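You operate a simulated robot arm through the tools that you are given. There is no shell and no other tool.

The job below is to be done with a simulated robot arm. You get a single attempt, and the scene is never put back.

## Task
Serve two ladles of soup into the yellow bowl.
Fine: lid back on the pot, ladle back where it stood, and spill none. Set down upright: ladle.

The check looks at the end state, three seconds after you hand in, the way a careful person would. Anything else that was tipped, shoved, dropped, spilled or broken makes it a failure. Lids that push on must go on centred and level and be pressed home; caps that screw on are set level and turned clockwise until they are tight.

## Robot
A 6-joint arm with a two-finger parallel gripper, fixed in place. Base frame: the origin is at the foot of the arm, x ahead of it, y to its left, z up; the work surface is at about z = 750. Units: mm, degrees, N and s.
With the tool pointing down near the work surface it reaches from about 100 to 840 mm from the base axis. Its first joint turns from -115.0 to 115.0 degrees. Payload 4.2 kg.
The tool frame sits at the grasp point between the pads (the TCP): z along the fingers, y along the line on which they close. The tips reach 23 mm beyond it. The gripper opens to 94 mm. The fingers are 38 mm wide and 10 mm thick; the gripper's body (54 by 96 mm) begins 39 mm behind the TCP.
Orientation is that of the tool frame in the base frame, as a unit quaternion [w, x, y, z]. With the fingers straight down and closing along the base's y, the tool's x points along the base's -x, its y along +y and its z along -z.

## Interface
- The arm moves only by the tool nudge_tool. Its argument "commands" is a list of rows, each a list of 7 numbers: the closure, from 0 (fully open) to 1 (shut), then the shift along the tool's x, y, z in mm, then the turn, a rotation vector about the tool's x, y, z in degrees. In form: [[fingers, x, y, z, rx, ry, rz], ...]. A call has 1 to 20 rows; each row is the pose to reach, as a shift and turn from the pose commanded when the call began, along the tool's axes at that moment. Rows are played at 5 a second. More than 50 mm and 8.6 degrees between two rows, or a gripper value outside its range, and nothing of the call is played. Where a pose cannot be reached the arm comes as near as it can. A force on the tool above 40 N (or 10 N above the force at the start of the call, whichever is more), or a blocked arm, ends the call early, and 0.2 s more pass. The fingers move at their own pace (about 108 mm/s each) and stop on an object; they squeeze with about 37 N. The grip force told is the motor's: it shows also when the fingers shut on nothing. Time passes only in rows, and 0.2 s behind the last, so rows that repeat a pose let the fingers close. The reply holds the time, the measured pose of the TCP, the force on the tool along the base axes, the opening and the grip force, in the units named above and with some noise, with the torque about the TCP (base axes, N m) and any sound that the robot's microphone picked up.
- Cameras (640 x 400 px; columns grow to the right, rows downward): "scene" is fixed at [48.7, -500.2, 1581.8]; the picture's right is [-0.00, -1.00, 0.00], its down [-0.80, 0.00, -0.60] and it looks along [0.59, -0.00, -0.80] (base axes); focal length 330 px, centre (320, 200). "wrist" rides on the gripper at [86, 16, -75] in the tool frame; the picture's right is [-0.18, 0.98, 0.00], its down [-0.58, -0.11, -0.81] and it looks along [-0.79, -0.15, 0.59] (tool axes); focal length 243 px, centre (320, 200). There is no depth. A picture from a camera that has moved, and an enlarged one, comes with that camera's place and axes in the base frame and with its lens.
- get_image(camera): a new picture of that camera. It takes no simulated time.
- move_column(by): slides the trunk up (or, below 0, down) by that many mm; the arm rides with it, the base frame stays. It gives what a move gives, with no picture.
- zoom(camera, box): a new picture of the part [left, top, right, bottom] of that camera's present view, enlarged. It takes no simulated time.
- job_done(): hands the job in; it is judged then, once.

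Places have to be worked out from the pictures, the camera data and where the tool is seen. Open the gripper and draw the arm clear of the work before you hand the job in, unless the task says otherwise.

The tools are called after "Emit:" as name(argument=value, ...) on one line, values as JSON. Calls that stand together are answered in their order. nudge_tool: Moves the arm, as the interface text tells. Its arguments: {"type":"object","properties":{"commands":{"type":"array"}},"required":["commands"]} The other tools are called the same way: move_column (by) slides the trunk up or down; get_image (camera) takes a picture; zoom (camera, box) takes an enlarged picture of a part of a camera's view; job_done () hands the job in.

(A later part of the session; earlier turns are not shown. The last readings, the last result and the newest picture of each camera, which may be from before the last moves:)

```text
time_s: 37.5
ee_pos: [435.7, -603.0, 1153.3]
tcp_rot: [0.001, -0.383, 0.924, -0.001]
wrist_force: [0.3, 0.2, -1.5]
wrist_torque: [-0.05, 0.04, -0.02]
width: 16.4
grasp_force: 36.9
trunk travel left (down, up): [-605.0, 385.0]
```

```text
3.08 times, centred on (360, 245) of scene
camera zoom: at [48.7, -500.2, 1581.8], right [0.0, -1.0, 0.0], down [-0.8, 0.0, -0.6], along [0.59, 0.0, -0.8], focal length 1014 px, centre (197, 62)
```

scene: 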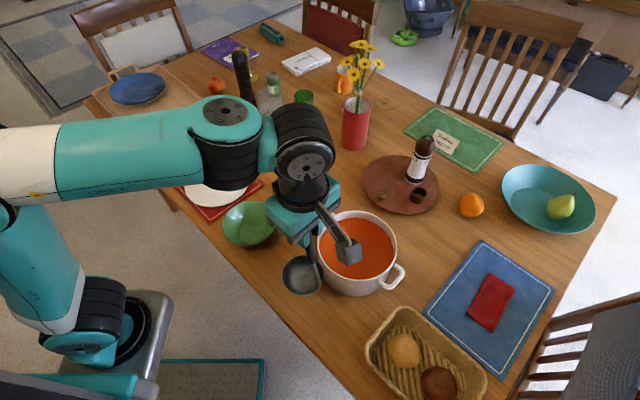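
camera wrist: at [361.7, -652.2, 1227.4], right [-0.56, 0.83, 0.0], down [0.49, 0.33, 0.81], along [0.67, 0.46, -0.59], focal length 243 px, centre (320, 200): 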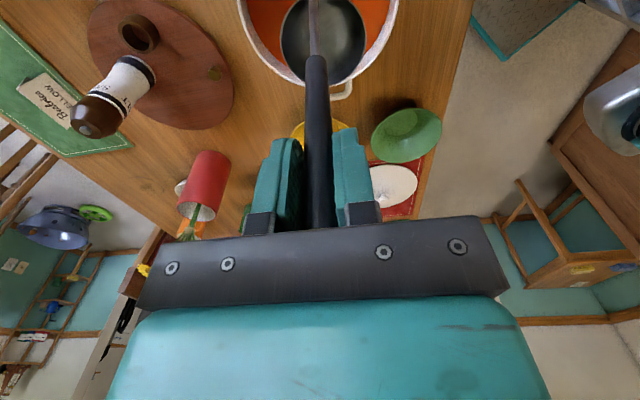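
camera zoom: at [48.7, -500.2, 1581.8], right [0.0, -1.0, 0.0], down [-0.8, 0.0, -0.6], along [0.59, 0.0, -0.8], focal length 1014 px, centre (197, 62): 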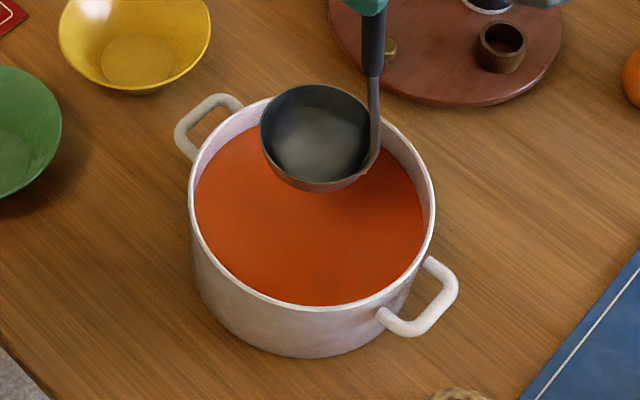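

The ladle bowl is centred over the pot. I lower it slowly into the soup until its rim is about 20 mm below the surface, and pause.

Emit:
nudge_tool(commands=[[1, 0, 0, 10, 0, 0, 0], [1, 0, 0, 25, 0, 0, 0], [1, 0, 0, 42, 0, 0, 0], [1, 0, 0, 56, 0, 0, 0], [1, 0, 0, 66, 0, 0, 0], [1, 0, 0, 74, 0, 0, 0], [1, 0, 0, 81, 0, 0, 0], [1, 0, 0, 88, 0, 0, 0], [1, 0, 0, 95, 0, 0, 0], [1, 0, 0, 101, 0, 0, 0], [1, 0, 0, 107, 0, 0, 0], [1, 0, 0, 112, 0, 0, 0], [1, 0, 0, 117, 0, 0, 0], [1, 0, 0, 122, 0, 0, 0], [1, 0, 0, 127, 0, 0, 0], [1, 0, 0, 131, 0, 0, 0], [1, 0, 0, 133, 0, 0, 0], [1, 0, 0, 133, 0, 0, 0], [1, 0, 0, 133, 0, 0, 0], [1, 0, 0, 133, 0, 0, 0]])

Emit:
get_image(camera="wrist")

Emit:
zoom(camera="scene", box=[280, 180, 440, 310])

```text
time_s: 41.8
ee_pos: [449.2, -628.3, 1045.5]
tcp_rot: [0.001, -0.382, 0.924, 0.0]
wrist_force: [0.2, 0.7, -1.2]
wrist_torque: [0.03, 0.02, -0.02]
width: 16.6
grasp_force: 36.9
out of reach, approached as far as the arm can: row 6, 7, 8, 9, 10, 11, 12, 13, 14, 15, 16, 17, 18, 19, 20
trunk travel left (down, up): [-605.0, 385.0]
```

```text
taken
camera wrist: at [376.4, -678.6, 1120.1], right [-0.56, 0.83, 0.0], down [0.49, 0.33, 0.81], along [0.67, 0.46, -0.59], focal length 243 px, centre (320, 200)
```

wrist: 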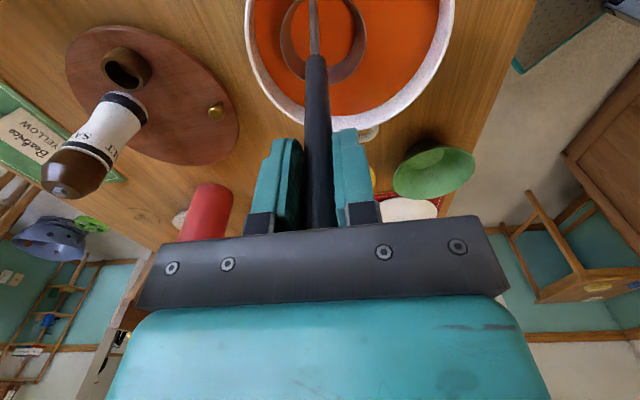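

```text
3.08 times, centred on (360, 245) of scene
camera zoom: at [48.7, -500.2, 1581.8], right [0.0, -1.0, 0.0], down [-0.8, 0.0, -0.6], along [0.59, 0.0, -0.8], focal length 1014 px, centre (197, 62)
```

zoom: 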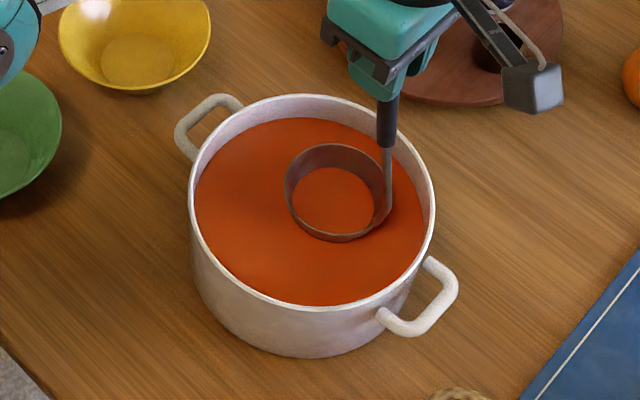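

The arm reported "out of reach" partway and drifted outward by about 28 mm; the ladle is only half dipped. I look at the whole arm to understand its configuration before moving.

Emit:
get_image(camera="scene")

```text
taken
```

scene: 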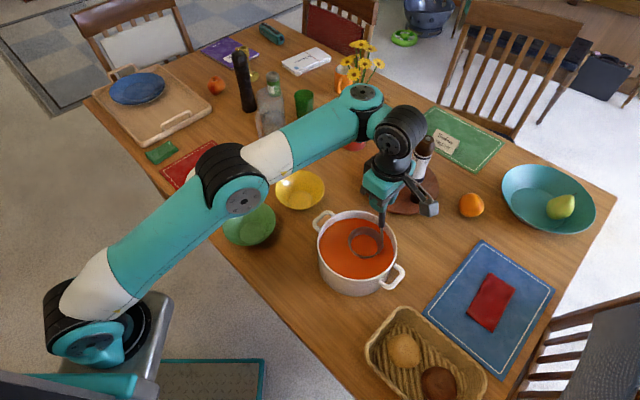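

The arm looks stretched in a different posture. I zoom on it to understand the joint configuration before backing out.

Emit:
zoom(camera="scene", box=[0, 60, 460, 400])

Emit:
zoom(camera="scene", box=[300, 190, 420, 300])

```text
1.18 times, centred on (230, 230) of scene
camera zoom: at [48.7, -500.2, 1581.8], right [0.0, -1.0, 0.0], down [-0.8, 0.0, -0.6], along [0.59, 0.0, -0.8], focal length 388 px, centre (426, 165)
```

zoom: 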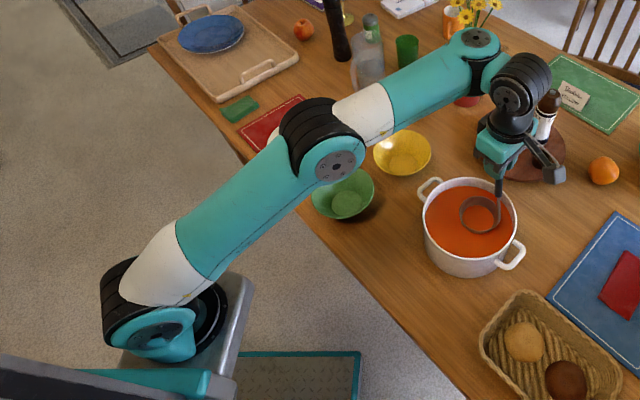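

```text
3.64 times, centred on (360, 245) of scene
camera zoom: at [48.7, -500.2, 1581.8], right [0.0, -1.0, 0.0], down [-0.8, 0.0, -0.6], along [0.59, 0.0, -0.8], focal length 1198 px, centre (174, 36)
```

zoom: 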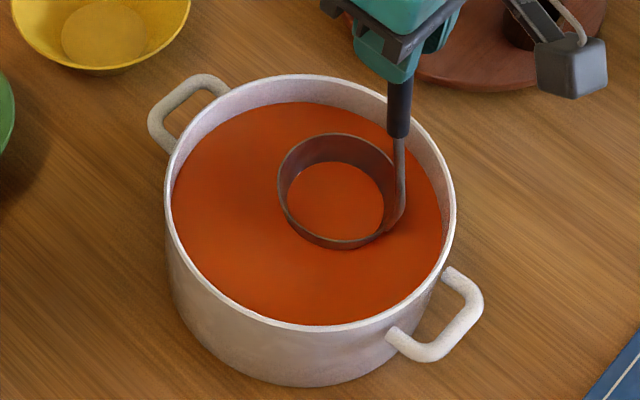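

The arm seems to have slid into a stretched-out singular posture rather than being blocked. I back up a little to see how it recovers; the ladle is free inside the pot.

Emit:
nudge_tool(commands=[[1, 0, 0, -10, 0, 0, 0], [1, 0, 0, -20, 0, 0, 0], [1, 0, 0, -30, 0, 0, 0], [1, 0, 0, -30, 0, 0, 0]])

```text
time_s: 42.8
ee_pos: [451.2, -630.7, 1076.1]
tcp_rot: [0.002, -0.382, 0.924, 0.0]
wrist_force: [-0.3, 0.3, -1.5]
wrist_torque: [0.0, 0.02, -0.01]
width: 16.5
grasp_force: 36.9
trunk travel left (down, up): [-605.0, 385.0]
```

It recovers without complaint. I continue up to z ≈ 1153 and return over the pot centre.

Emit:
nudge_tool(commands=[[1, 0, 0, -15, 0, 0, 0], [1, 0, 0, -32, 0, 0, 0], [1, -1, 4, -50, 0, 0, 0], [1, -3, 11, -66, 0, 0, 0], [1, -5, 20, -76, 0, 0, 0], [1, -8, 28, -77, 0, 0, 0], [1, -8.6, 30.5, -77, 0, 0, 0], [1, -8.6, 30.5, -77, 0, 0, 0]])

Emit:
zoom(camera="scene", box=[0, 60, 460, 400])

```text
time_s: 44.5
ee_pos: [433.8, -603.0, 1152.1]
tcp_rot: [0.0, -0.382, 0.924, -0.001]
wrist_force: [-1.0, -0.1, -0.8]
wrist_torque: [0.01, 0.01, -0.01]
width: 16.6
grasp_force: 37.7
trunk travel left (down, up): [-605.0, 385.0]
```

```text
1.18 times, centred on (230, 230) of scene
camera zoom: at [48.7, -500.2, 1581.8], right [0.0, -1.0, 0.0], down [-0.8, 0.0, -0.6], along [0.59, 0.0, -0.8], focal length 388 px, centre (426, 165)
```

zoom: 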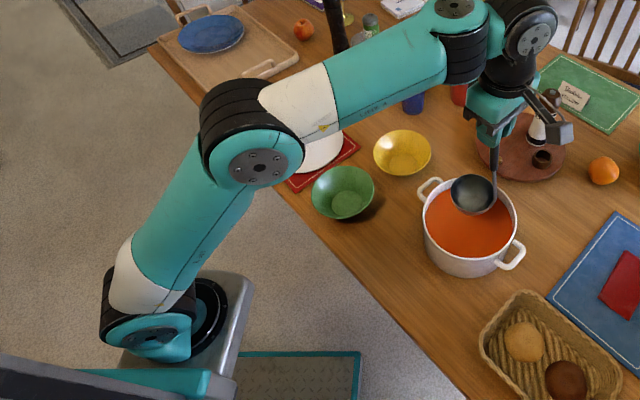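

Elbow-up posture is restored with the ladle over the pot, still empty. I'll dip using the trunk instead, which keeps the arm posture: first down to just above the surface.

Emit:
move_column(by=-70)

Emit:
zoom(camera="scene", box=[300, 190, 420, 300])

```text
time_s: 45.6
ee_pos: [433.3, -603.6, 1081.4]
tcp_rot: [0.001, -0.383, 0.924, -0.001]
wrist_force: [-0.7, -0.4, -1.9]
wrist_torque: [-0.02, 0.02, 0.01]
width: 16.6
grasp_force: 37.3
trunk travel left (down, up): [-535.0, 455.0]
```

```text
3.64 times, centred on (360, 245) of scene
camera zoom: at [48.7, -500.2, 1581.8], right [0.0, -1.0, 0.0], down [-0.8, 0.0, -0.6], along [0.59, 0.0, -0.8], focal length 1198 px, centre (174, 36)
```

zoom: 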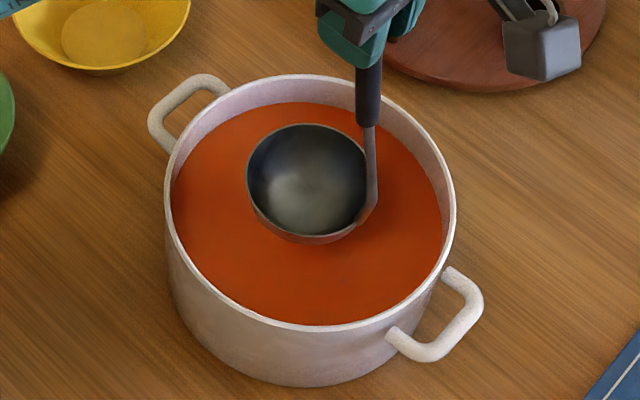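

The ladle bottom is just at the surface. I lower another 40 mm, so the rim nears the surface.

Emit:
move_column(by=-40)

Emit:
zoom(camera="scene", box=[300, 190, 420, 300])

```text
time_s: 46.5
ee_pos: [435.1, -603.4, 1041.3]
tcp_rot: [0.001, -0.383, 0.924, -0.002]
wrist_force: [0.0, -0.5, -1.2]
wrist_torque: [-0.04, 0.02, -0.01]
width: 16.6
grasp_force: 37.2
trunk travel left (down, up): [-495.0, 495.0]
```

```text
3.64 times, centred on (360, 245) of scene
camera zoom: at [48.7, -500.2, 1581.8], right [0.0, -1.0, 0.0], down [-0.8, 0.0, -0.6], along [0.59, 0.0, -0.8], focal length 1198 px, centre (174, 36)
```

zoom: 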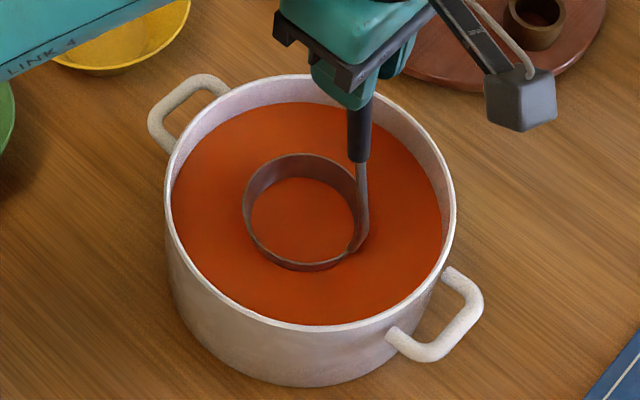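

The rim is still perhaps 12 mm above the soup. I lower another 30 mm to submerge it.

Emit:
move_column(by=-30)

Emit:
zoom(camera="scene", box=[300, 190, 420, 300])

```text
time_s: 47.2
ee_pos: [435.0, -603.4, 1012.9]
tcp_rot: [0.001, -0.383, 0.924, 0.0]
wrist_force: [0.0, 0.5, -1.4]
wrist_torque: [-0.01, 0.0, 0.02]
width: 16.5
grasp_force: 36.9
trunk travel left (down, up): [-465.0, 525.0]
```

```text
3.64 times, centred on (360, 245) of scene
camera zoom: at [48.7, -500.2, 1581.8], right [0.0, -1.0, 0.0], down [-0.8, 0.0, -0.6], along [0.59, 0.0, -0.8], focal length 1198 px, centre (174, 36)
```

zoom: 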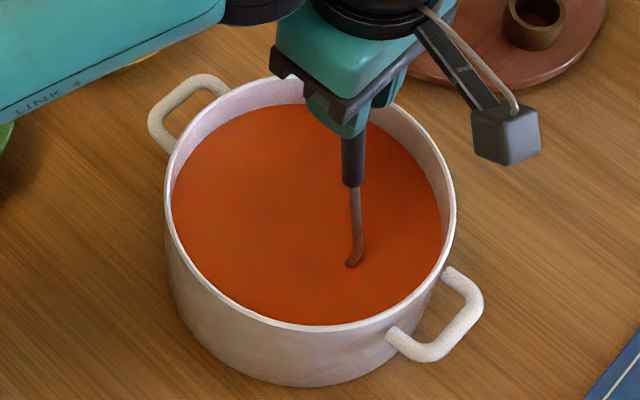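

The ladle is fully under. I raise it gently in small trunk steps and check what it holds.

Emit:
move_column(by=22)

Emit:
move_column(by=15)

Emit:
zoom(camera="scene", box=[300, 190, 420, 300])

```text
time_s: 47.9
ee_pos: [434.0, -604.4, 1033.2]
tcp_rot: [0.001, -0.383, 0.924, -0.001]
wrist_force: [-0.2, 0.4, -0.9]
wrist_torque: [-0.02, -0.01, -0.04]
width: 16.3
grasp_force: 37.4
trunk travel left (down, up): [-487.0, 503.0]
```

```text
time_s: 48.5
ee_pos: [435.2, -602.8, 1049.0]
tcp_rot: [0.002, -0.383, 0.924, -0.001]
wrist_force: [0.6, 0.1, -1.4]
wrist_torque: [-0.03, -0.02, 0.02]
width: 16.5
grasp_force: 37.1
trunk travel left (down, up): [-502.0, 488.0]
```

```text
3.64 times, centred on (360, 245) of scene
camera zoom: at [48.7, -500.2, 1581.8], right [0.0, -1.0, 0.0], down [-0.8, 0.0, -0.6], along [0.59, 0.0, -0.8], focal length 1198 px, centre (174, 36)
```

zoom: 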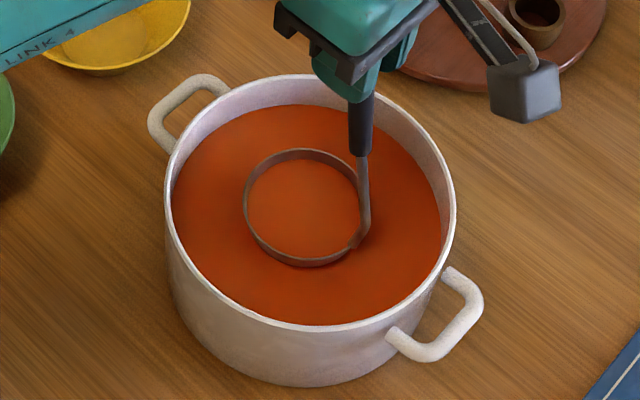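

The ladle holds soup to a little below its rim. I raise it out to clear the pot rim, in two steps, then look.

Emit:
move_column(by=40)

Emit:
move_column(by=65)

Emit:
zoom(camera="scene", box=[300, 190, 420, 300])

Emit:
get_image(camera="wrist")

```text
time_s: 49.4
ee_pos: [435.4, -603.5, 1089.3]
tcp_rot: [0.0, -0.383, 0.924, 0.0]
wrist_force: [0.6, -0.2, -1.4]
wrist_torque: [-0.01, 0.0, -0.01]
width: 16.4
grasp_force: 37.1
trunk travel left (down, up): [-542.0, 448.0]
```

```text
time_s: 50.4
ee_pos: [435.2, -603.5, 1154.1]
tcp_rot: [0.001, -0.382, 0.924, -0.001]
wrist_force: [-0.2, 0.0, -1.5]
wrist_torque: [0.01, -0.01, 0.04]
width: 16.5
grasp_force: 37.4
trunk travel left (down, up): [-607.0, 383.0]
```

```text
3.64 times, centred on (360, 245) of scene
camera zoom: at [48.7, -500.2, 1581.8], right [0.0, -1.0, 0.0], down [-0.8, 0.0, -0.6], along [0.59, 0.0, -0.8], focal length 1198 px, centre (174, 36)
```

zoom: 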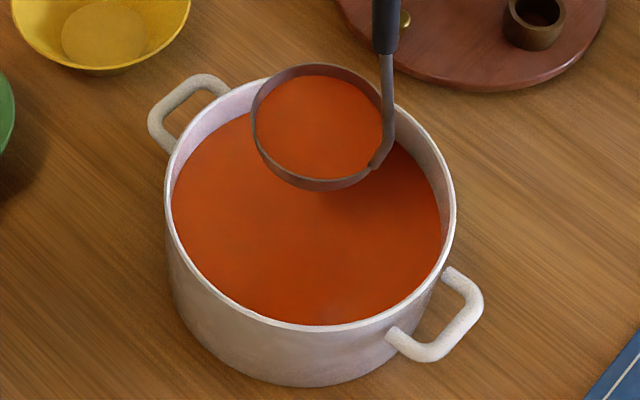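

```text
taken
camera wrist: at [361.1, -653.3, 1228.7], right [-0.56, 0.83, 0.0], down [0.49, 0.33, 0.81], along [0.67, 0.45, -0.59], focal length 243 px, centre (320, 200)
```

wrist: 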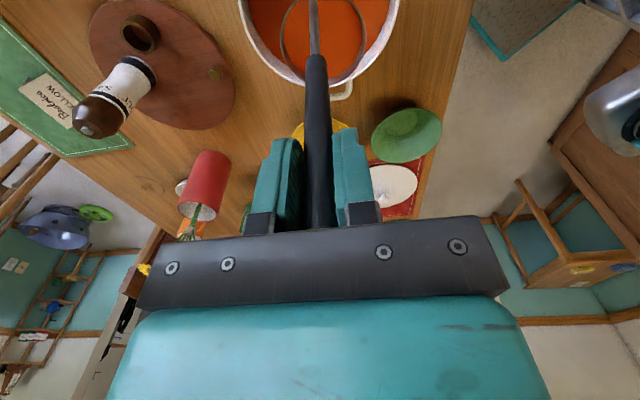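

The ladle came up with soup a few mm below its rim, nothing dripping. I carry it gently and level toward the yellow bowl, in two halves, yawing 15° on the way.

Emit:
nudge_tool(commands=[[1, -2, -0.5, 0, 0, 0, 0], [1, -7, -1.5, 0, 0, 0, 0], [1, -15, -3, 0, 0, 0, -0.5], [1, -26, -5, 0, 0, 0, -1], [1, -40, -7.5, 0, 0, 0, -2], [1, -56, -10.5, 0, 0, 0, -3], [1, -72, -13.5, 0, 0, 0, -4], [1, -88, -16.5, 0, 0, 0, -5], [1, -103, -19, 0, 0, 0, -6], [1, -116, -21.5, 0, 0, 0, -6.5], [1, -125, -23, 0, 0, 0, -7], [1, -130, -24, 0, 0, 0, -7.5], [1, -131, -24.4, 0, 0, 0, -7.5]])

Emit:
get_image(camera="scene")

```text
time_s: 53.2
ee_pos: [544.5, -529.2, 1153.9]
tcp_rot: [0.002, -0.442, 0.897, -0.002]
wrist_force: [0.9, -0.6, -1.6]
wrist_torque: [-0.04, 0.06, 0.01]
width: 16.3
grasp_force: 36.7
trunk travel left (down, up): [-607.0, 383.0]
```

```text
taken
```

scene: 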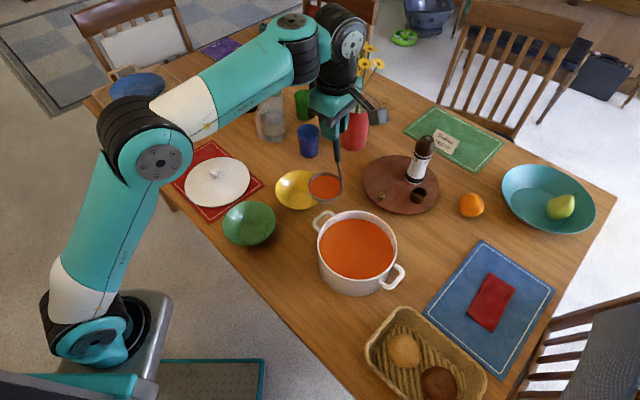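

Level and on track. Second half brings the ladle bowl over the yellow bowl's centre.

Emit:
nudge_tool(commands=[[1, -2, -0.6, 0, 0, 0, 0], [1, -7, -2.3, 0, 0, 0, 0], [1, -15, -4.9, 0, 0, 0, -0.5], [1, -26, -8.4, 0, 0, 0, -1], [1, -40, -13, 0, 0, 0, -2], [1, -55, -17.8, 0, 0, 0, -3], [1, -70, -22.7, 0, 0, 0, -4], [1, -85, -27.5, 0, 0, 0, -5], [1, -99, -32, 0, 0, 0, -6], [1, -112, -36.3, 0, 0, 0, -6.5], [1, -121, -39.2, 0, 0, 0, -7], [1, -126, -40.8, 0, 0, 0, -7.5], [1, -127.6, -41.3, 0, 0, 0, -7.5]])

Emit:
get_image(camera="scene")

Emit:
get_image(camera="wrist")

```text
time_s: 56.0
ee_pos: [655.4, -452.3, 1154.0]
tcp_rot: [0.002, -0.5, 0.866, -0.001]
wrist_force: [-0.1, -0.4, -1.9]
wrist_torque: [-0.04, 0.0, 0.02]
width: 16.6
grasp_force: 38.0
trunk travel left (down, up): [-607.0, 383.0]
```

```text
taken
```

scene: 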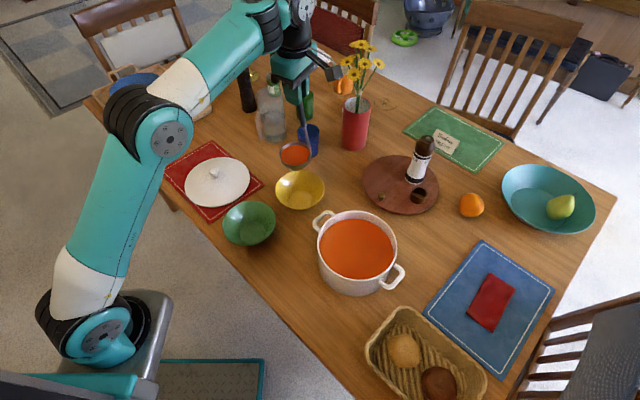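

```text
taken
camera wrist: at [596.9, -519.0, 1229.0], right [-0.76, 0.65, 0.0], down [0.38, 0.45, 0.81], along [0.53, 0.61, -0.59], focal length 243 px, centre (320, 200)
```

wrist: 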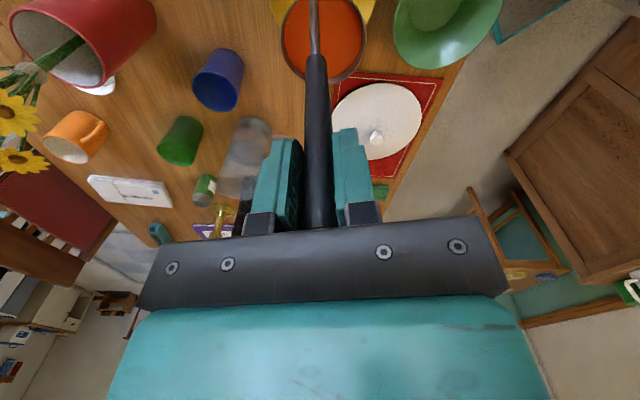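

The ladle is over the yellow bowl. I lower the trunk 65 mm so the ladle rim is about 80 mm above the bowl rim, then check alignment.

Emit:
move_column(by=-65)

Emit:
zoom(camera="scene", box=[230, 110, 370, 230])

Emit:
get_image(camera="wrist")

```text
time_s: 57.0
ee_pos: [654.1, -451.8, 1089.3]
tcp_rot: [0.001, -0.5, 0.866, -0.001]
wrist_force: [0.2, -0.1, -2.3]
wrist_torque: [-0.02, 0.03, -0.03]
width: 16.4
grasp_force: 36.4
trunk travel left (down, up): [-542.0, 448.0]
```

```text
3.33 times, centred on (300, 170) of scene
camera zoom: at [48.7, -500.2, 1581.8], right [0.0, -1.0, 0.0], down [-0.8, 0.0, -0.6], along [0.59, 0.0, -0.8], focal length 1099 px, centre (387, 300)
```

zoom: 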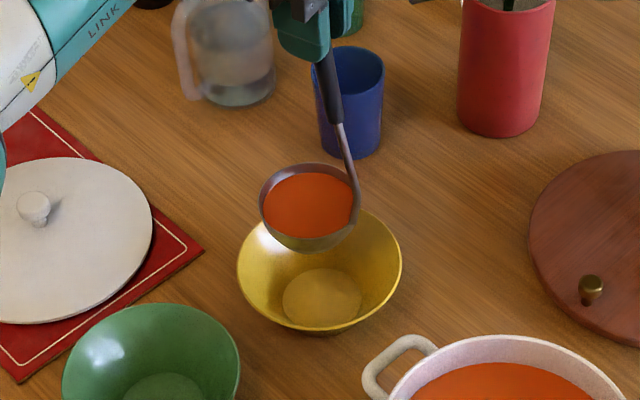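

```text
taken
camera wrist: at [596.8, -519.2, 1163.9], right [-0.76, 0.65, 0.0], down [0.38, 0.45, 0.81], along [0.53, 0.61, -0.59], focal length 243 px, centre (320, 200)
```

wrist: 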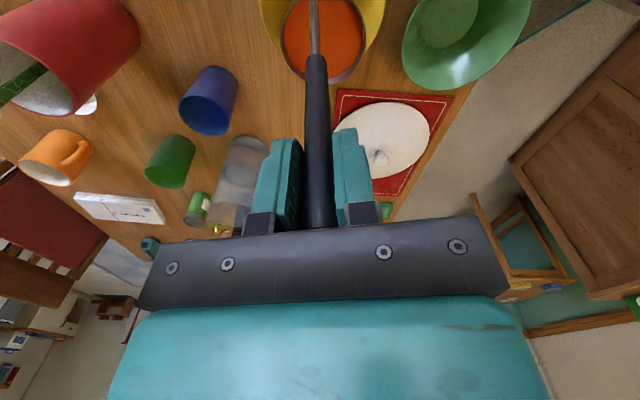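

The ladle is centred over the yellow bowl at about (663, -436). I begin the tilt: the first 10° toward the robot side, keeping the lip within the bowl.

Emit:
nudge_tool(commands=[[1, 0, 2.7, 0.15, 2.5, 0, 0], [1, 0, 5.4, 0.7, 5, 0, 0], [1, 0, 8.1, 1.6, 7.5, 0, 0], [1, 0, 10.7, 2.9, 10, 0, 0]])

Emit:
zoom(camera="scene", box=[230, 110, 370, 230])

```text
time_s: 58.0
ee_pos: [649.0, -453.3, 1088.1]
tcp_rot: [0.034, -0.498, 0.865, -0.057]
wrist_force: [-0.9, 0.3, -2.0]
wrist_torque: [0.02, 0.07, 0.04]
width: 16.7
grasp_force: 37.1
out of reach, approached as far as the arm can: row 2, 3, 4
trunk travel left (down, up): [-542.0, 448.0]
```

```text
3.33 times, centred on (300, 170) of scene
camera zoom: at [48.7, -500.2, 1581.8], right [0.0, -1.0, 0.0], down [-0.8, 0.0, -0.6], along [0.59, 0.0, -0.8], focal length 1099 px, centre (387, 300)
```

zoom: 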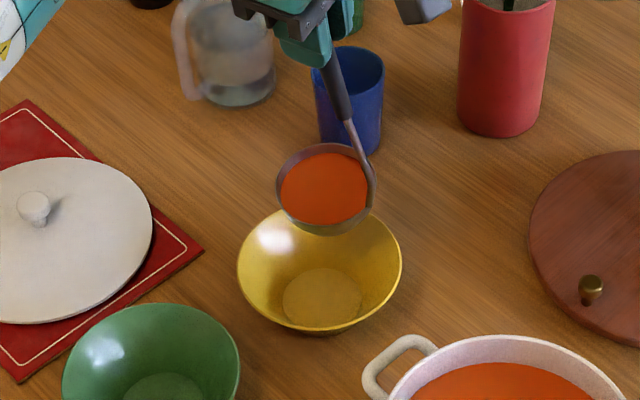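

The arm reports out of reach for tilting in this posture; it stopped at 7.6° and nothing has poured yet. I return the ladle to level, then study the wrist to find a better yaw.

Emit:
nudge_tool(commands=[[1, 0, -2.5, 0, -2.5, 0, 0], [1, 0, -5, 0.3, -5, 0, 0], [1, 0, -8, 0.5, -7.6, 0, 0], [1, 0, -8, 0.5, -7.6, 0, 0]])

Emit:
get_image(camera="scene")

Emit:
zoom(camera="scene", box=[180, 0, 380, 130])

```text
time_s: 59.0
ee_pos: [657.4, -456.3, 1089.4]
tcp_rot: [0.018, -0.5, 0.866, -0.029]
wrist_force: [0.2, 0.6, -2.6]
wrist_torque: [-0.05, 0.02, 0.03]
width: 16.4
grasp_force: 37.0
trunk travel left (down, up): [-542.0, 448.0]
```

```text
taken
```

scene: 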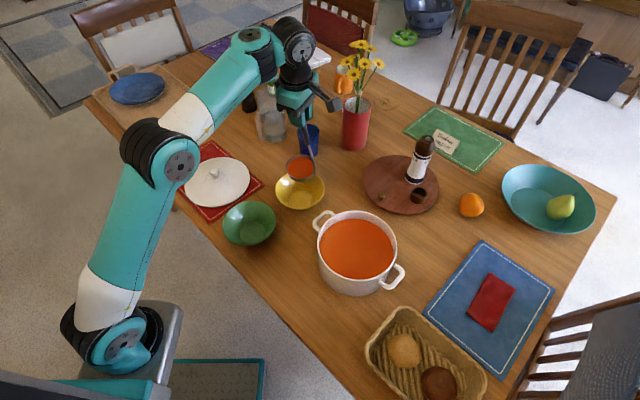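

```text
3.08 times, centred on (280, 65) of scene
camera zoom: at [48.7, -500.2, 1581.8], right [0.0, -1.0, 0.0], down [-0.8, 0.0, -0.6], along [0.59, 0.0, -0.8], focal length 1014 px, centre (443, 615)
```

zoom: 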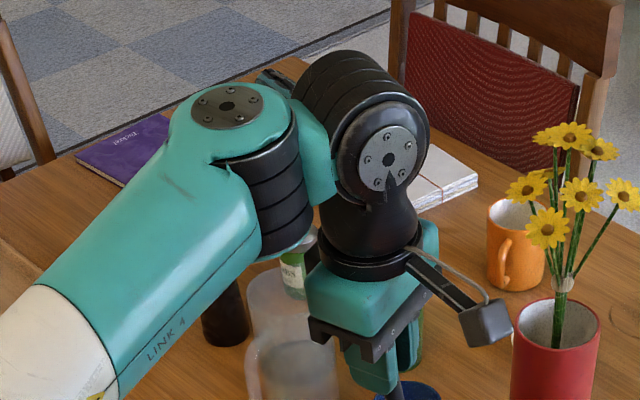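

The tool is still tilted 3.9°. I level it about the TCP (this also recentres the ladle) and check the soup surface.

Emit:
nudge_tool(commands=[[1, 0, 0, 0, -2, 0, 0], [1, 0, 0, 0, -3.9, 0, 0], [1, 0, 0, 0, -3.9, 0, 0]])

Emit:
zoom(camera="scene", box=[230, 110, 370, 230])

```text
time_s: 59.8
ee_pos: [656.7, -457.0, 1088.9]
tcp_rot: [-0.005, -0.499, 0.866, 0.011]
wrist_force: [-0.2, 1.3, -2.5]
wrist_torque: [-0.01, 0.03, -0.01]
width: 16.5
grasp_force: 37.0
trunk travel left (down, up): [-542.0, 448.0]
```

```text
3.33 times, centred on (300, 170) of scene
camera zoom: at [48.7, -500.2, 1581.8], right [0.0, -1.0, 0.0], down [-0.8, 0.0, -0.6], along [0.59, 0.0, -0.8], focal length 1099 px, centre (387, 300)
```

zoom: 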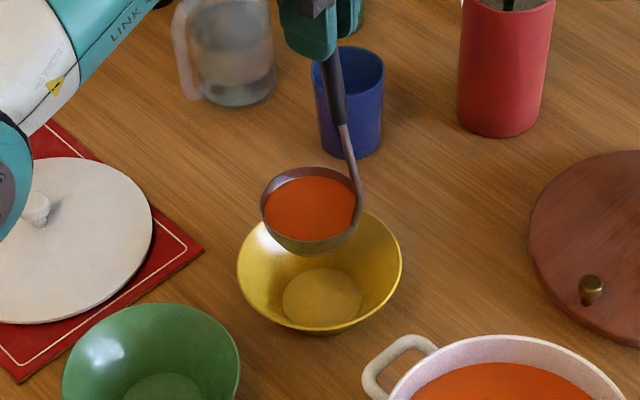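

Soup is steady and the ladle nearly level. Before choosing a new tilt strategy I inspect the arm's base and links to understand its kinematics.

Emit:
zoom(camera="scene", box=[20, 230, 220, 400])

Emit:
zoom(camera="scene", box=[40, 0, 340, 400])

```text
2.35 times, centred on (120, 315) of scene
camera zoom: at [48.7, -500.2, 1581.8], right [0.0, -1.0, 0.0], down [-0.8, 0.0, -0.6], along [0.59, 0.0, -0.8], focal length 776 px, centre (791, -71)
```

zoom: 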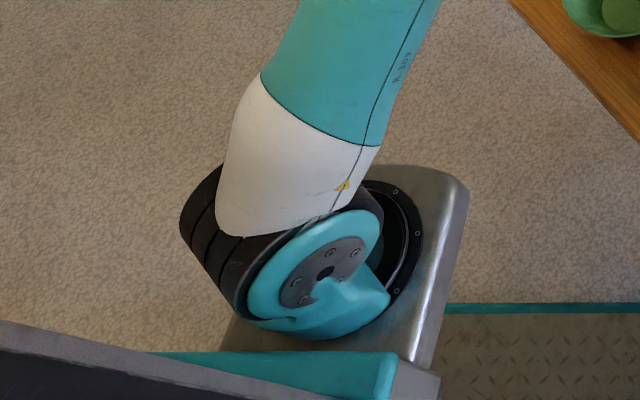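

```text
1.00 times, centred on (190, 200) of scene (not enlarged: the box is as wide or as high as the picture)
camera zoom: at [48.7, -500.2, 1581.8], right [0.0, -1.0, 0.0], down [-0.8, 0.0, -0.6], along [0.59, 0.0, -0.8], focal length 330 px, centre (450, 200)
```

zoom: 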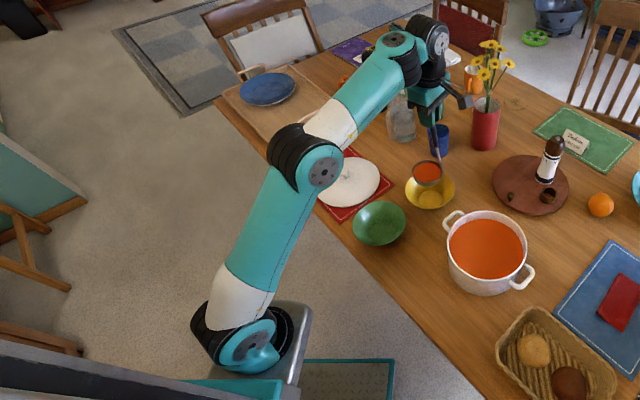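

The forearm's end joint axis seems nearly parallel to the tool when it hangs down here, so an in-plane tilt crosses a wrist singularity; a sideways tilt should avoid it. First I settle and read the actual level.

Emit:
nudge_tool(commands=[[1, 0, 0, 0, 0.5, 0, 0], [1, 0, 0, 0, 1, 0, 0], [1, 0, 0, 0, 1, 0, 0]])

```text
time_s: 60.6
ee_pos: [655.9, -456.4, 1090.0]
tcp_rot: [0.0, -0.499, 0.867, 0.003]
wrist_force: [1.1, -0.1, -2.0]
wrist_torque: [-0.03, 0.02, -0.03]
width: 16.5
grasp_force: 36.6
trunk travel left (down, up): [-542.0, 448.0]
```

Level within 0.4°. Now I yaw the ladle 55° about the vertical in small steps (keeping it over the bowl) so that the pour axis becomes sideways to the arm.

Emit:
nudge_tool(commands=[[1, -0.5, -0.5, 0, 0, 0, -2], [1, -1, -1, 0, 0, 0, -5], [1, -2, -2, 0, 0, 0, -9], [1, -3, -3, 0, 0, 0, -13], [1, -4, -4, 0, 0, 0, -17], [1, -5, -5, 0, 0, 0, -21], [1, -6, -5.5, 0, 0, 0, -25], [1, -6.5, -6, 0, 0, 0, -28], [1, -6.5, -6, 0, 0, 0, -28]])

Emit:
zoom(camera="scene", box=[180, 0, 380, 220])

```text
time_s: 62.6
ee_pos: [663.8, -455.6, 1090.1]
tcp_rot: [0.0, -0.695, 0.719, 0.004]
wrist_force: [0.2, 0.1, -0.4]
wrist_torque: [-0.04, 0.0, -0.04]
width: 16.4
grasp_force: 37.3
trunk travel left (down, up): [-542.0, 448.0]
```

```text
1.82 times, centred on (280, 110) of scene
camera zoom: at [48.7, -500.2, 1581.8], right [0.0, -1.0, 0.0], down [-0.8, 0.0, -0.6], along [0.59, 0.0, -0.8], focal length 599 px, centre (393, 364)
```

zoom: 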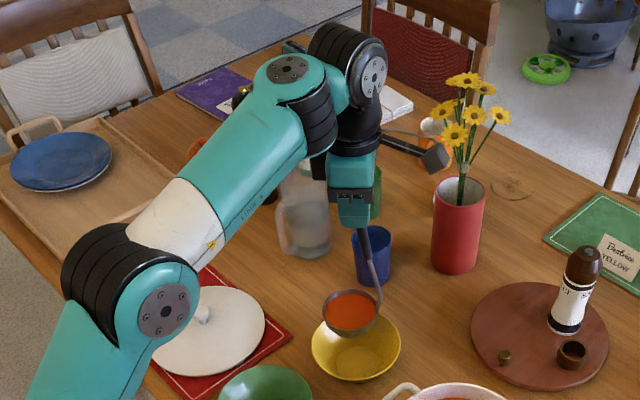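

Yawing works smoothly and the ladle stays level over the bowl. I add 15° more yaw.

Emit:
nudge_tool(commands=[[1, 0, -0.5, 0, 0, 0, -2], [1, -0.2, -1, 0, 0, 0, -5], [1, -0.4, -1.5, 0, 0, 0, -9], [1, -0.6, -2, 0, 0, 0, -13], [1, -0.7, -2.4, 0, 0, 0, -15], [1, -0.7, -2.4, 0, 0, 0, -15]])

Emit:
zoom(camera="scene", box=[230, 110, 370, 230])

```text
time_s: 64.0
ee_pos: [667.4, -453.9, 1089.6]
tcp_rot: [-0.001, 0.783, -0.622, -0.003]
wrist_force: [-0.9, 0.3, -1.9]
wrist_torque: [0.0, -0.02, 0.01]
width: 16.7
grasp_force: 37.0
trunk travel left (down, up): [-542.0, 448.0]
```

```text
3.33 times, centred on (300, 170) of scene
camera zoom: at [48.7, -500.2, 1581.8], right [0.0, -1.0, 0.0], down [-0.8, 0.0, -0.6], along [0.59, 0.0, -0.8], focal length 1099 px, centre (387, 300)
```

zoom: 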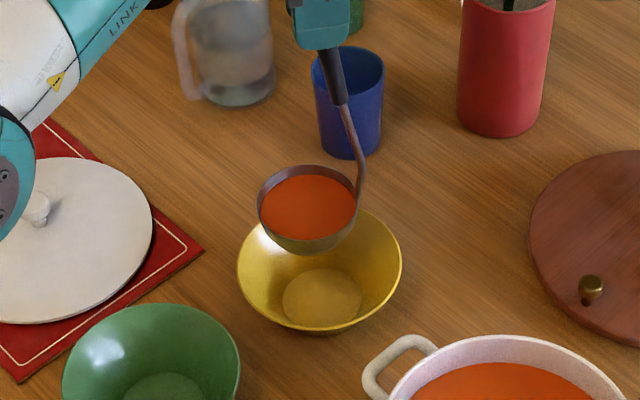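

Ladle centred at about (663, -436), level. I start the sideways tilt gently to 10° while shifting the ladle so its lip moves toward the bowl's middle.

Emit:
nudge_tool(commands=[[1, 0, 1.2, 0.1, 1.5, 0, 0], [1, 0, 2.5, 0.2, 3, 0, 0], [1, 0, 4.7, 0.5, 4.5, 0, 0], [1, 0, 5.9, 1, 6, 0, 0], [1, 0, 7.8, 1.8, 8, 0, 0], [1, 0, 10.7, 2.9, 10, 0, 0], [1, 0, 10.7, 2.9, 10, 0, 0]])

Emit:
zoom(camera="scene", box=[180, 0, 380, 220])

```text
time_s: 65.6
ee_pos: [674.5, -468.2, 1103.2]
tcp_rot: [-0.068, 0.779, -0.621, 0.05]
wrist_force: [-1.0, -0.3, -0.9]
wrist_torque: [-0.06, 0.04, 0.0]
width: 16.4
grasp_force: 36.5
out of reach, approached as far as the arm can: row 4, 5, 6, 7
trunk travel left (down, up): [-542.0, 448.0]
```

```text
1.82 times, centred on (280, 110) of scene
camera zoom: at [48.7, -500.2, 1581.8], right [0.0, -1.0, 0.0], down [-0.8, 0.0, -0.6], along [0.59, 0.0, -0.8], focal length 599 px, centre (393, 364)
```

zoom: 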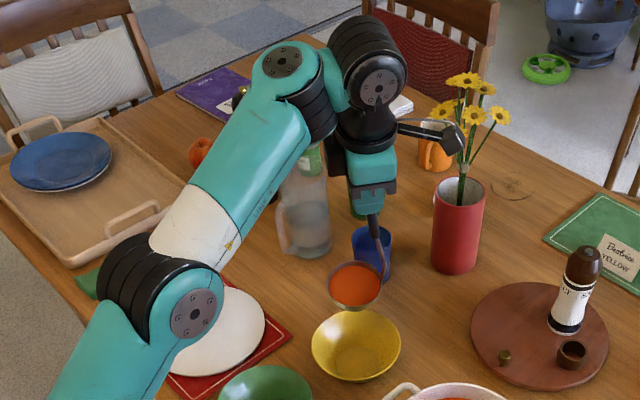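

The arm again got pushed outward (TCP off by ~25 mm) while the ladle is tilted 9.7° with its lip still over the bowl; nothing has spilled. I rotate back to level about the TCP in place.

Emit:
nudge_tool(commands=[[1, 0, 0, 0, -2, 0, 0], [1, 0, 0, 0, -4, 0, 0], [1, 0, 0, 0, -6, 0, 0], [1, 0, 0, 0, -8, 0, 0], [1, 0, 0, 0, -9.7, 0, 0], [1, 0, 0, 0, -9.7, 0, 0]])

Emit:
zoom(camera="scene", box=[180, 0, 380, 220])

```text
time_s: 67.0
ee_pos: [673.0, -467.0, 1100.4]
tcp_rot: [-0.002, 0.782, -0.623, -0.001]
wrist_force: [0.3, -0.4, -1.3]
wrist_torque: [-0.03, -0.02, -0.01]
width: 16.7
grasp_force: 37.1
trunk travel left (down, up): [-542.0, 448.0]
```

```text
1.82 times, centred on (280, 110) of scene
camera zoom: at [48.7, -500.2, 1581.8], right [0.0, -1.0, 0.0], down [-0.8, 0.0, -0.6], along [0.59, 0.0, -0.8], focal length 599 px, centre (393, 364)
```

zoom: 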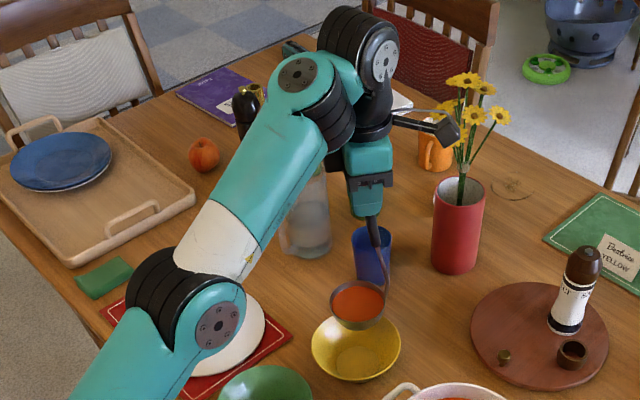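

Level again. The lesson: here the forearm is past horizontal, a bad wrist region. I'll raise the trunk 100 mm, then lower the arm by the same amount with one larger step across the singular height, keeping the ladle over the yellow bowl.

Emit:
move_column(by=100)

Emit:
nudge_tool(commands=[[1, -5, 1, 12, 0, 0, 0], [1, -10, 2, 26, 0, 0, 0], [1, -14, 2.9, 38, 0, 0, 0], [1, -14, 2.9, 38, 0, 0, 0]])

Emit:
zoom(camera="scene", box=[140, 0, 380, 220])

```text
time_s: 68.4
ee_pos: [673.3, -466.2, 1202.1]
tcp_rot: [-0.003, 0.782, -0.623, -0.002]
wrist_force: [-0.2, -0.2, -1.9]
wrist_torque: [0.0, -0.02, -0.03]
width: 16.6
grasp_force: 36.8
trunk travel left (down, up): [-642.0, 348.0]
```

```text
time_s: 69.4
ee_pos: [666.7, -451.6, 1163.2]
tcp_rot: [-0.001, 0.782, -0.623, 0.0]
wrist_force: [0.3, 0.4, -1.6]
wrist_torque: [0.0, 0.01, 0.01]
width: 16.4
grasp_force: 37.5
trunk travel left (down, up): [-642.0, 348.0]
```

```text
1.82 times, centred on (260, 110) of scene
camera zoom: at [48.7, -500.2, 1581.8], right [0.0, -1.0, 0.0], down [-0.8, 0.0, -0.6], along [0.59, 0.0, -0.8], focal length 599 px, centre (429, 364)
```

zoom: 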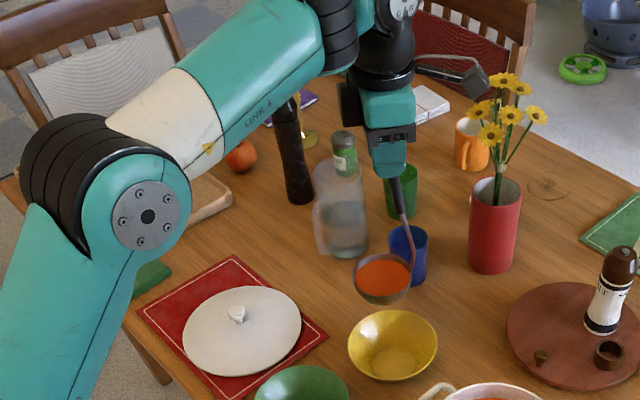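

Posture recovered (level, z' as expected). Now the crossing: 15 mm down, then one 49 mm step, then 26 mm more.

Emit:
nudge_tool(commands=[[1, 0, 0, 15, 0, 0, 0], [1, 0, 0, 64, 0, 0, 0], [1, 0, 0, 90, 0, 0, 0], [1, 0, 0, 90, 0, 0, 0]])

Emit:
zoom(camera="scene", box=[140, 0, 380, 220])

```text
time_s: 70.4
ee_pos: [668.0, -452.4, 1073.4]
tcp_rot: [-0.003, 0.782, -0.623, -0.001]
wrist_force: [0.4, 0.5, -1.5]
wrist_torque: [-0.06, -0.01, 0.01]
width: 16.5
grasp_force: 36.9
trunk travel left (down, up): [-642.0, 348.0]
```

```text
1.82 times, centred on (260, 110) of scene
camera zoom: at [48.7, -500.2, 1581.8], right [0.0, -1.0, 0.0], down [-0.8, 0.0, -0.6], along [0.59, 0.0, -0.8], focal length 599 px, centre (429, 364)
```

zoom: 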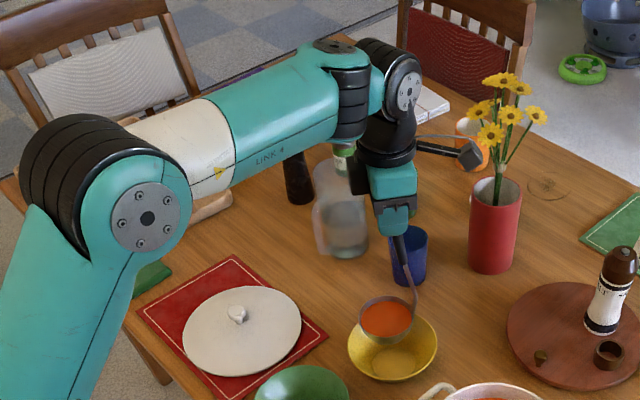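

The crossing worked: the ladle is level over the bowl at TCP (668, -452, 1073). I move further into the good region (trunk +80, arm down 68) and set yaw to 90° so the handle will swing straight toward -x.

Emit:
move_column(by=80)

Emit:
nudge_tool(commands=[[1, 0, 0.5, 6, 0, 0, 1], [1, 0.2, 1.2, 16, 0, 0, 3], [1, 0.3, 2, 28, 0, 0, 5], [1, 0.4, 2.8, 40, 0, 0, 8], [1, 0.5, 3.5, 52, 0, 0, 10], [1, 0.6, 4, 62, 0, 0, 12], [1, 0.7, 4.3, 68, 0, 0, 13], [1, 0.7, 4.3, 68, 0, 0, 13]])

Emit:
zoom(camera="scene", box=[140, 0, 380, 220])

```text
time_s: 71.5
ee_pos: [668.2, -452.2, 1153.8]
tcp_rot: [-0.002, 0.782, -0.623, -0.002]
wrist_force: [-0.1, 0.2, -2.7]
wrist_torque: [-0.05, 0.0, 0.01]
width: 16.5
grasp_force: 36.8
trunk travel left (down, up): [-722.0, 268.0]
```

```text
time_s: 73.3
ee_pos: [663.1, -454.8, 1084.8]
tcp_rot: [0.002, -0.706, 0.708, 0.002]
wrist_force: [0.0, -0.4, -2.1]
wrist_torque: [-0.02, 0.0, 0.01]
width: 16.3
grasp_force: 37.3
trunk travel left (down, up): [-722.0, 268.0]
```

```text
1.82 times, centred on (260, 110) of scene
camera zoom: at [48.7, -500.2, 1581.8], right [0.0, -1.0, 0.0], down [-0.8, 0.0, -0.6], along [0.59, 0.0, -0.8], focal length 599 px, centre (429, 364)
```

zoom: 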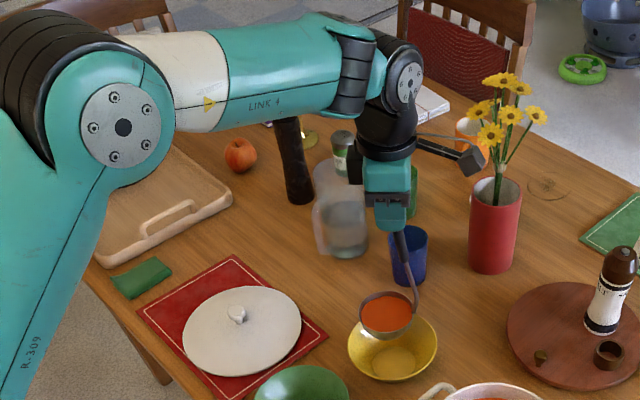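

All good: level, yaw 90°, z' about 1188. I retry the tilt to 10° with the ladle's lip moving toward the bowl middle.

Emit:
nudge_tool(commands=[[1, 0, 1.2, 0.1, 1.5, 0, 0], [1, 0, 2.5, 0.2, 3, 0, 0], [1, 0, 4.7, 0.5, 4.5, 0, 0], [1, 0, 5.9, 1, 6, 0, 0], [1, 0, 7.8, 1.8, 8, 0, 0], [1, 0, 10.7, 2.9, 10, 0, 0], [1, 0, 10.7, 2.9, 10, 0, 0]])

Emit:
zoom(camera="scene", box=[230, 110, 370, 230])

```text
time_s: 74.9
ee_pos: [651.9, -453.4, 1081.6]
tcp_rot: [0.064, -0.704, 0.705, -0.06]
wrist_force: [-0.1, 0.4, -1.7]
wrist_torque: [-0.03, 0.05, 0.0]
width: 16.4
grasp_force: 36.6
trunk travel left (down, up): [-722.0, 268.0]
```

```text
3.33 times, centred on (300, 170) of scene
camera zoom: at [48.7, -500.2, 1581.8], right [0.0, -1.0, 0.0], down [-0.8, 0.0, -0.6], along [0.59, 0.0, -0.8], focal length 1099 px, centre (387, 300)
```

zoom: 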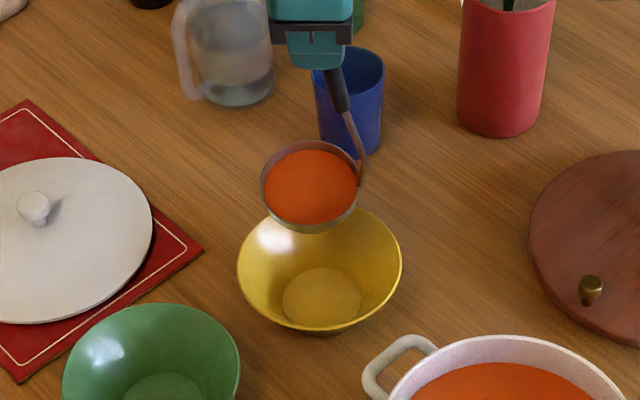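

Tilting works now with no reach problem, the lip is ~20 mm robot-side of the bowl centre. I continue slowly from 10° to 30°, letting soup start to run into the bowl.

Emit:
nudge_tool(commands=[[1, 0, 5.05, 0.43, 2, 0, 0], [1, 0, 10.5, 1, 4, 0, 0], [1, 0, 16.6, 1.75, 6, 0, 0], [1, 0, 22.7, 2.7, 8, 0, 0], [1, 0, 28.9, 3.84, 10, 0, 0], [1, 0, 35.25, 5.26, 12, 0, 0], [1, 0, 41.5, 6.9, 14, 0, 0], [1, 0, 47.85, 8.2, 16, 0, 0], [1, 0, 54.1, 9.75, 18, 0, 0], [1, 0, 60.2, 11.1, 20, 0, 0]])

Emit:
zoom(camera="scene", box=[230, 110, 370, 230])

Emit:
get_image(camera="scene")

```text
time_s: 77.1
ee_pos: [595.0, -452.5, 1061.4]
tcp_rot: [0.186, -0.682, 0.683, -0.182]
wrist_force: [0.4, -0.3, -1.5]
wrist_torque: [-0.04, 0.15, -0.03]
width: 16.6
grasp_force: 37.0
trunk travel left (down, up): [-722.0, 268.0]
```

```text
3.33 times, centred on (300, 170) of scene
camera zoom: at [48.7, -500.2, 1581.8], right [0.0, -1.0, 0.0], down [-0.8, 0.0, -0.6], along [0.59, 0.0, -0.8], focal length 1099 px, centre (387, 300)
```

zoom: 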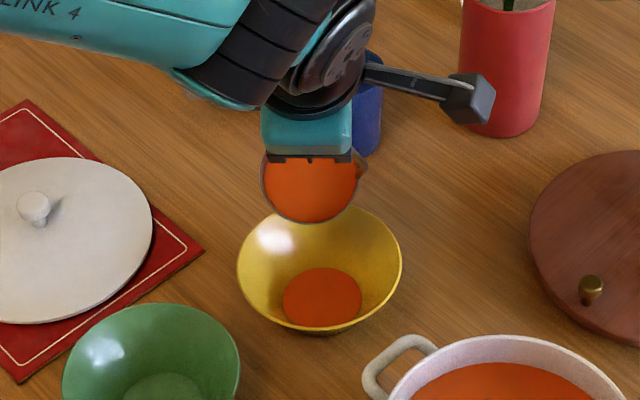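

```text
taken
```

scene: 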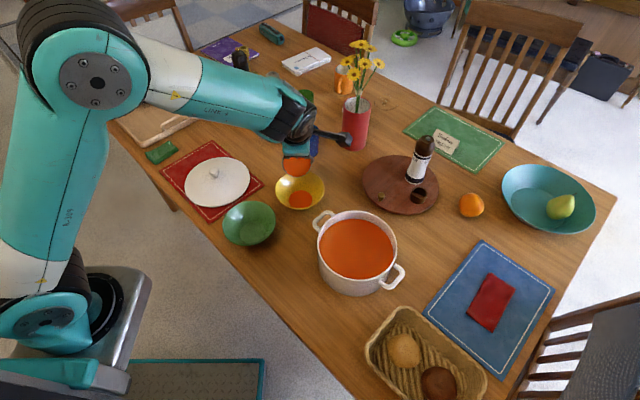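

Soup is landing in the middle of the yellow bowl, table clean. I continue tilting from 30° to 60°.

Emit:
nudge_tool(commands=[[1, 0, 9.5, -1.5, 3, 0, 0], [1, 0, 19.4, -2.8, 6, 0, 0], [1, 0, 29.7, -3.6, 9, 0, 0], [1, 0, 40.2, -3.7, 12, 0, 0], [1, 0, 50.8, -3.2, 15, 0, 0], [1, 0, 61.4, -2.3, 18, 0, 0], [1, 0, 71.8, -1, 21, 0, 0], [1, 0, 82.5, 0.65, 24, 0, 0], [1, 0, 92.6, 3.1, 27, 0, 0], [1, 0, 102.5, 6.4, 30, 0, 0]])

Emit:
zoom(camera="scene", box=[230, 110, 370, 230])

Emit:
get_image(camera="scene")

```text
time_s: 79.3
ee_pos: [509.5, -453.3, 1004.8]
tcp_rot: [0.355, -0.612, 0.613, -0.353]
wrist_force: [0.2, 0.9, -1.7]
wrist_torque: [-0.05, 0.27, 0.05]
width: 16.5
grasp_force: 36.8
trunk travel left (down, up): [-722.0, 268.0]
```

```text
3.33 times, centred on (300, 170) of scene
camera zoom: at [48.7, -500.2, 1581.8], right [0.0, -1.0, 0.0], down [-0.8, 0.0, -0.6], along [0.59, 0.0, -0.8], focal length 1099 px, centre (387, 300)
```

zoom: 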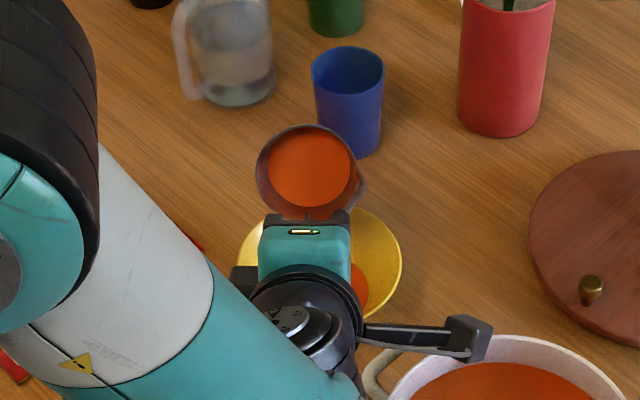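

```text
taken
```

scene: 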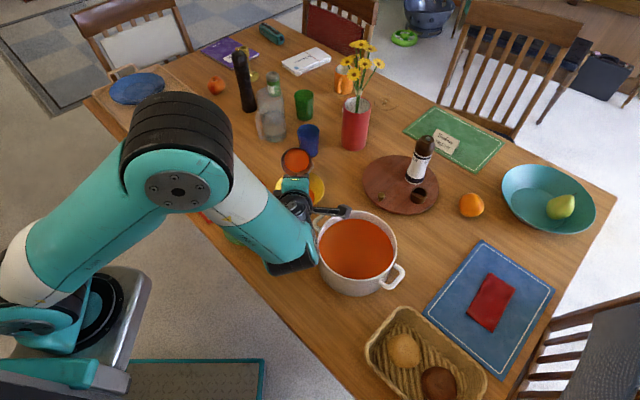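

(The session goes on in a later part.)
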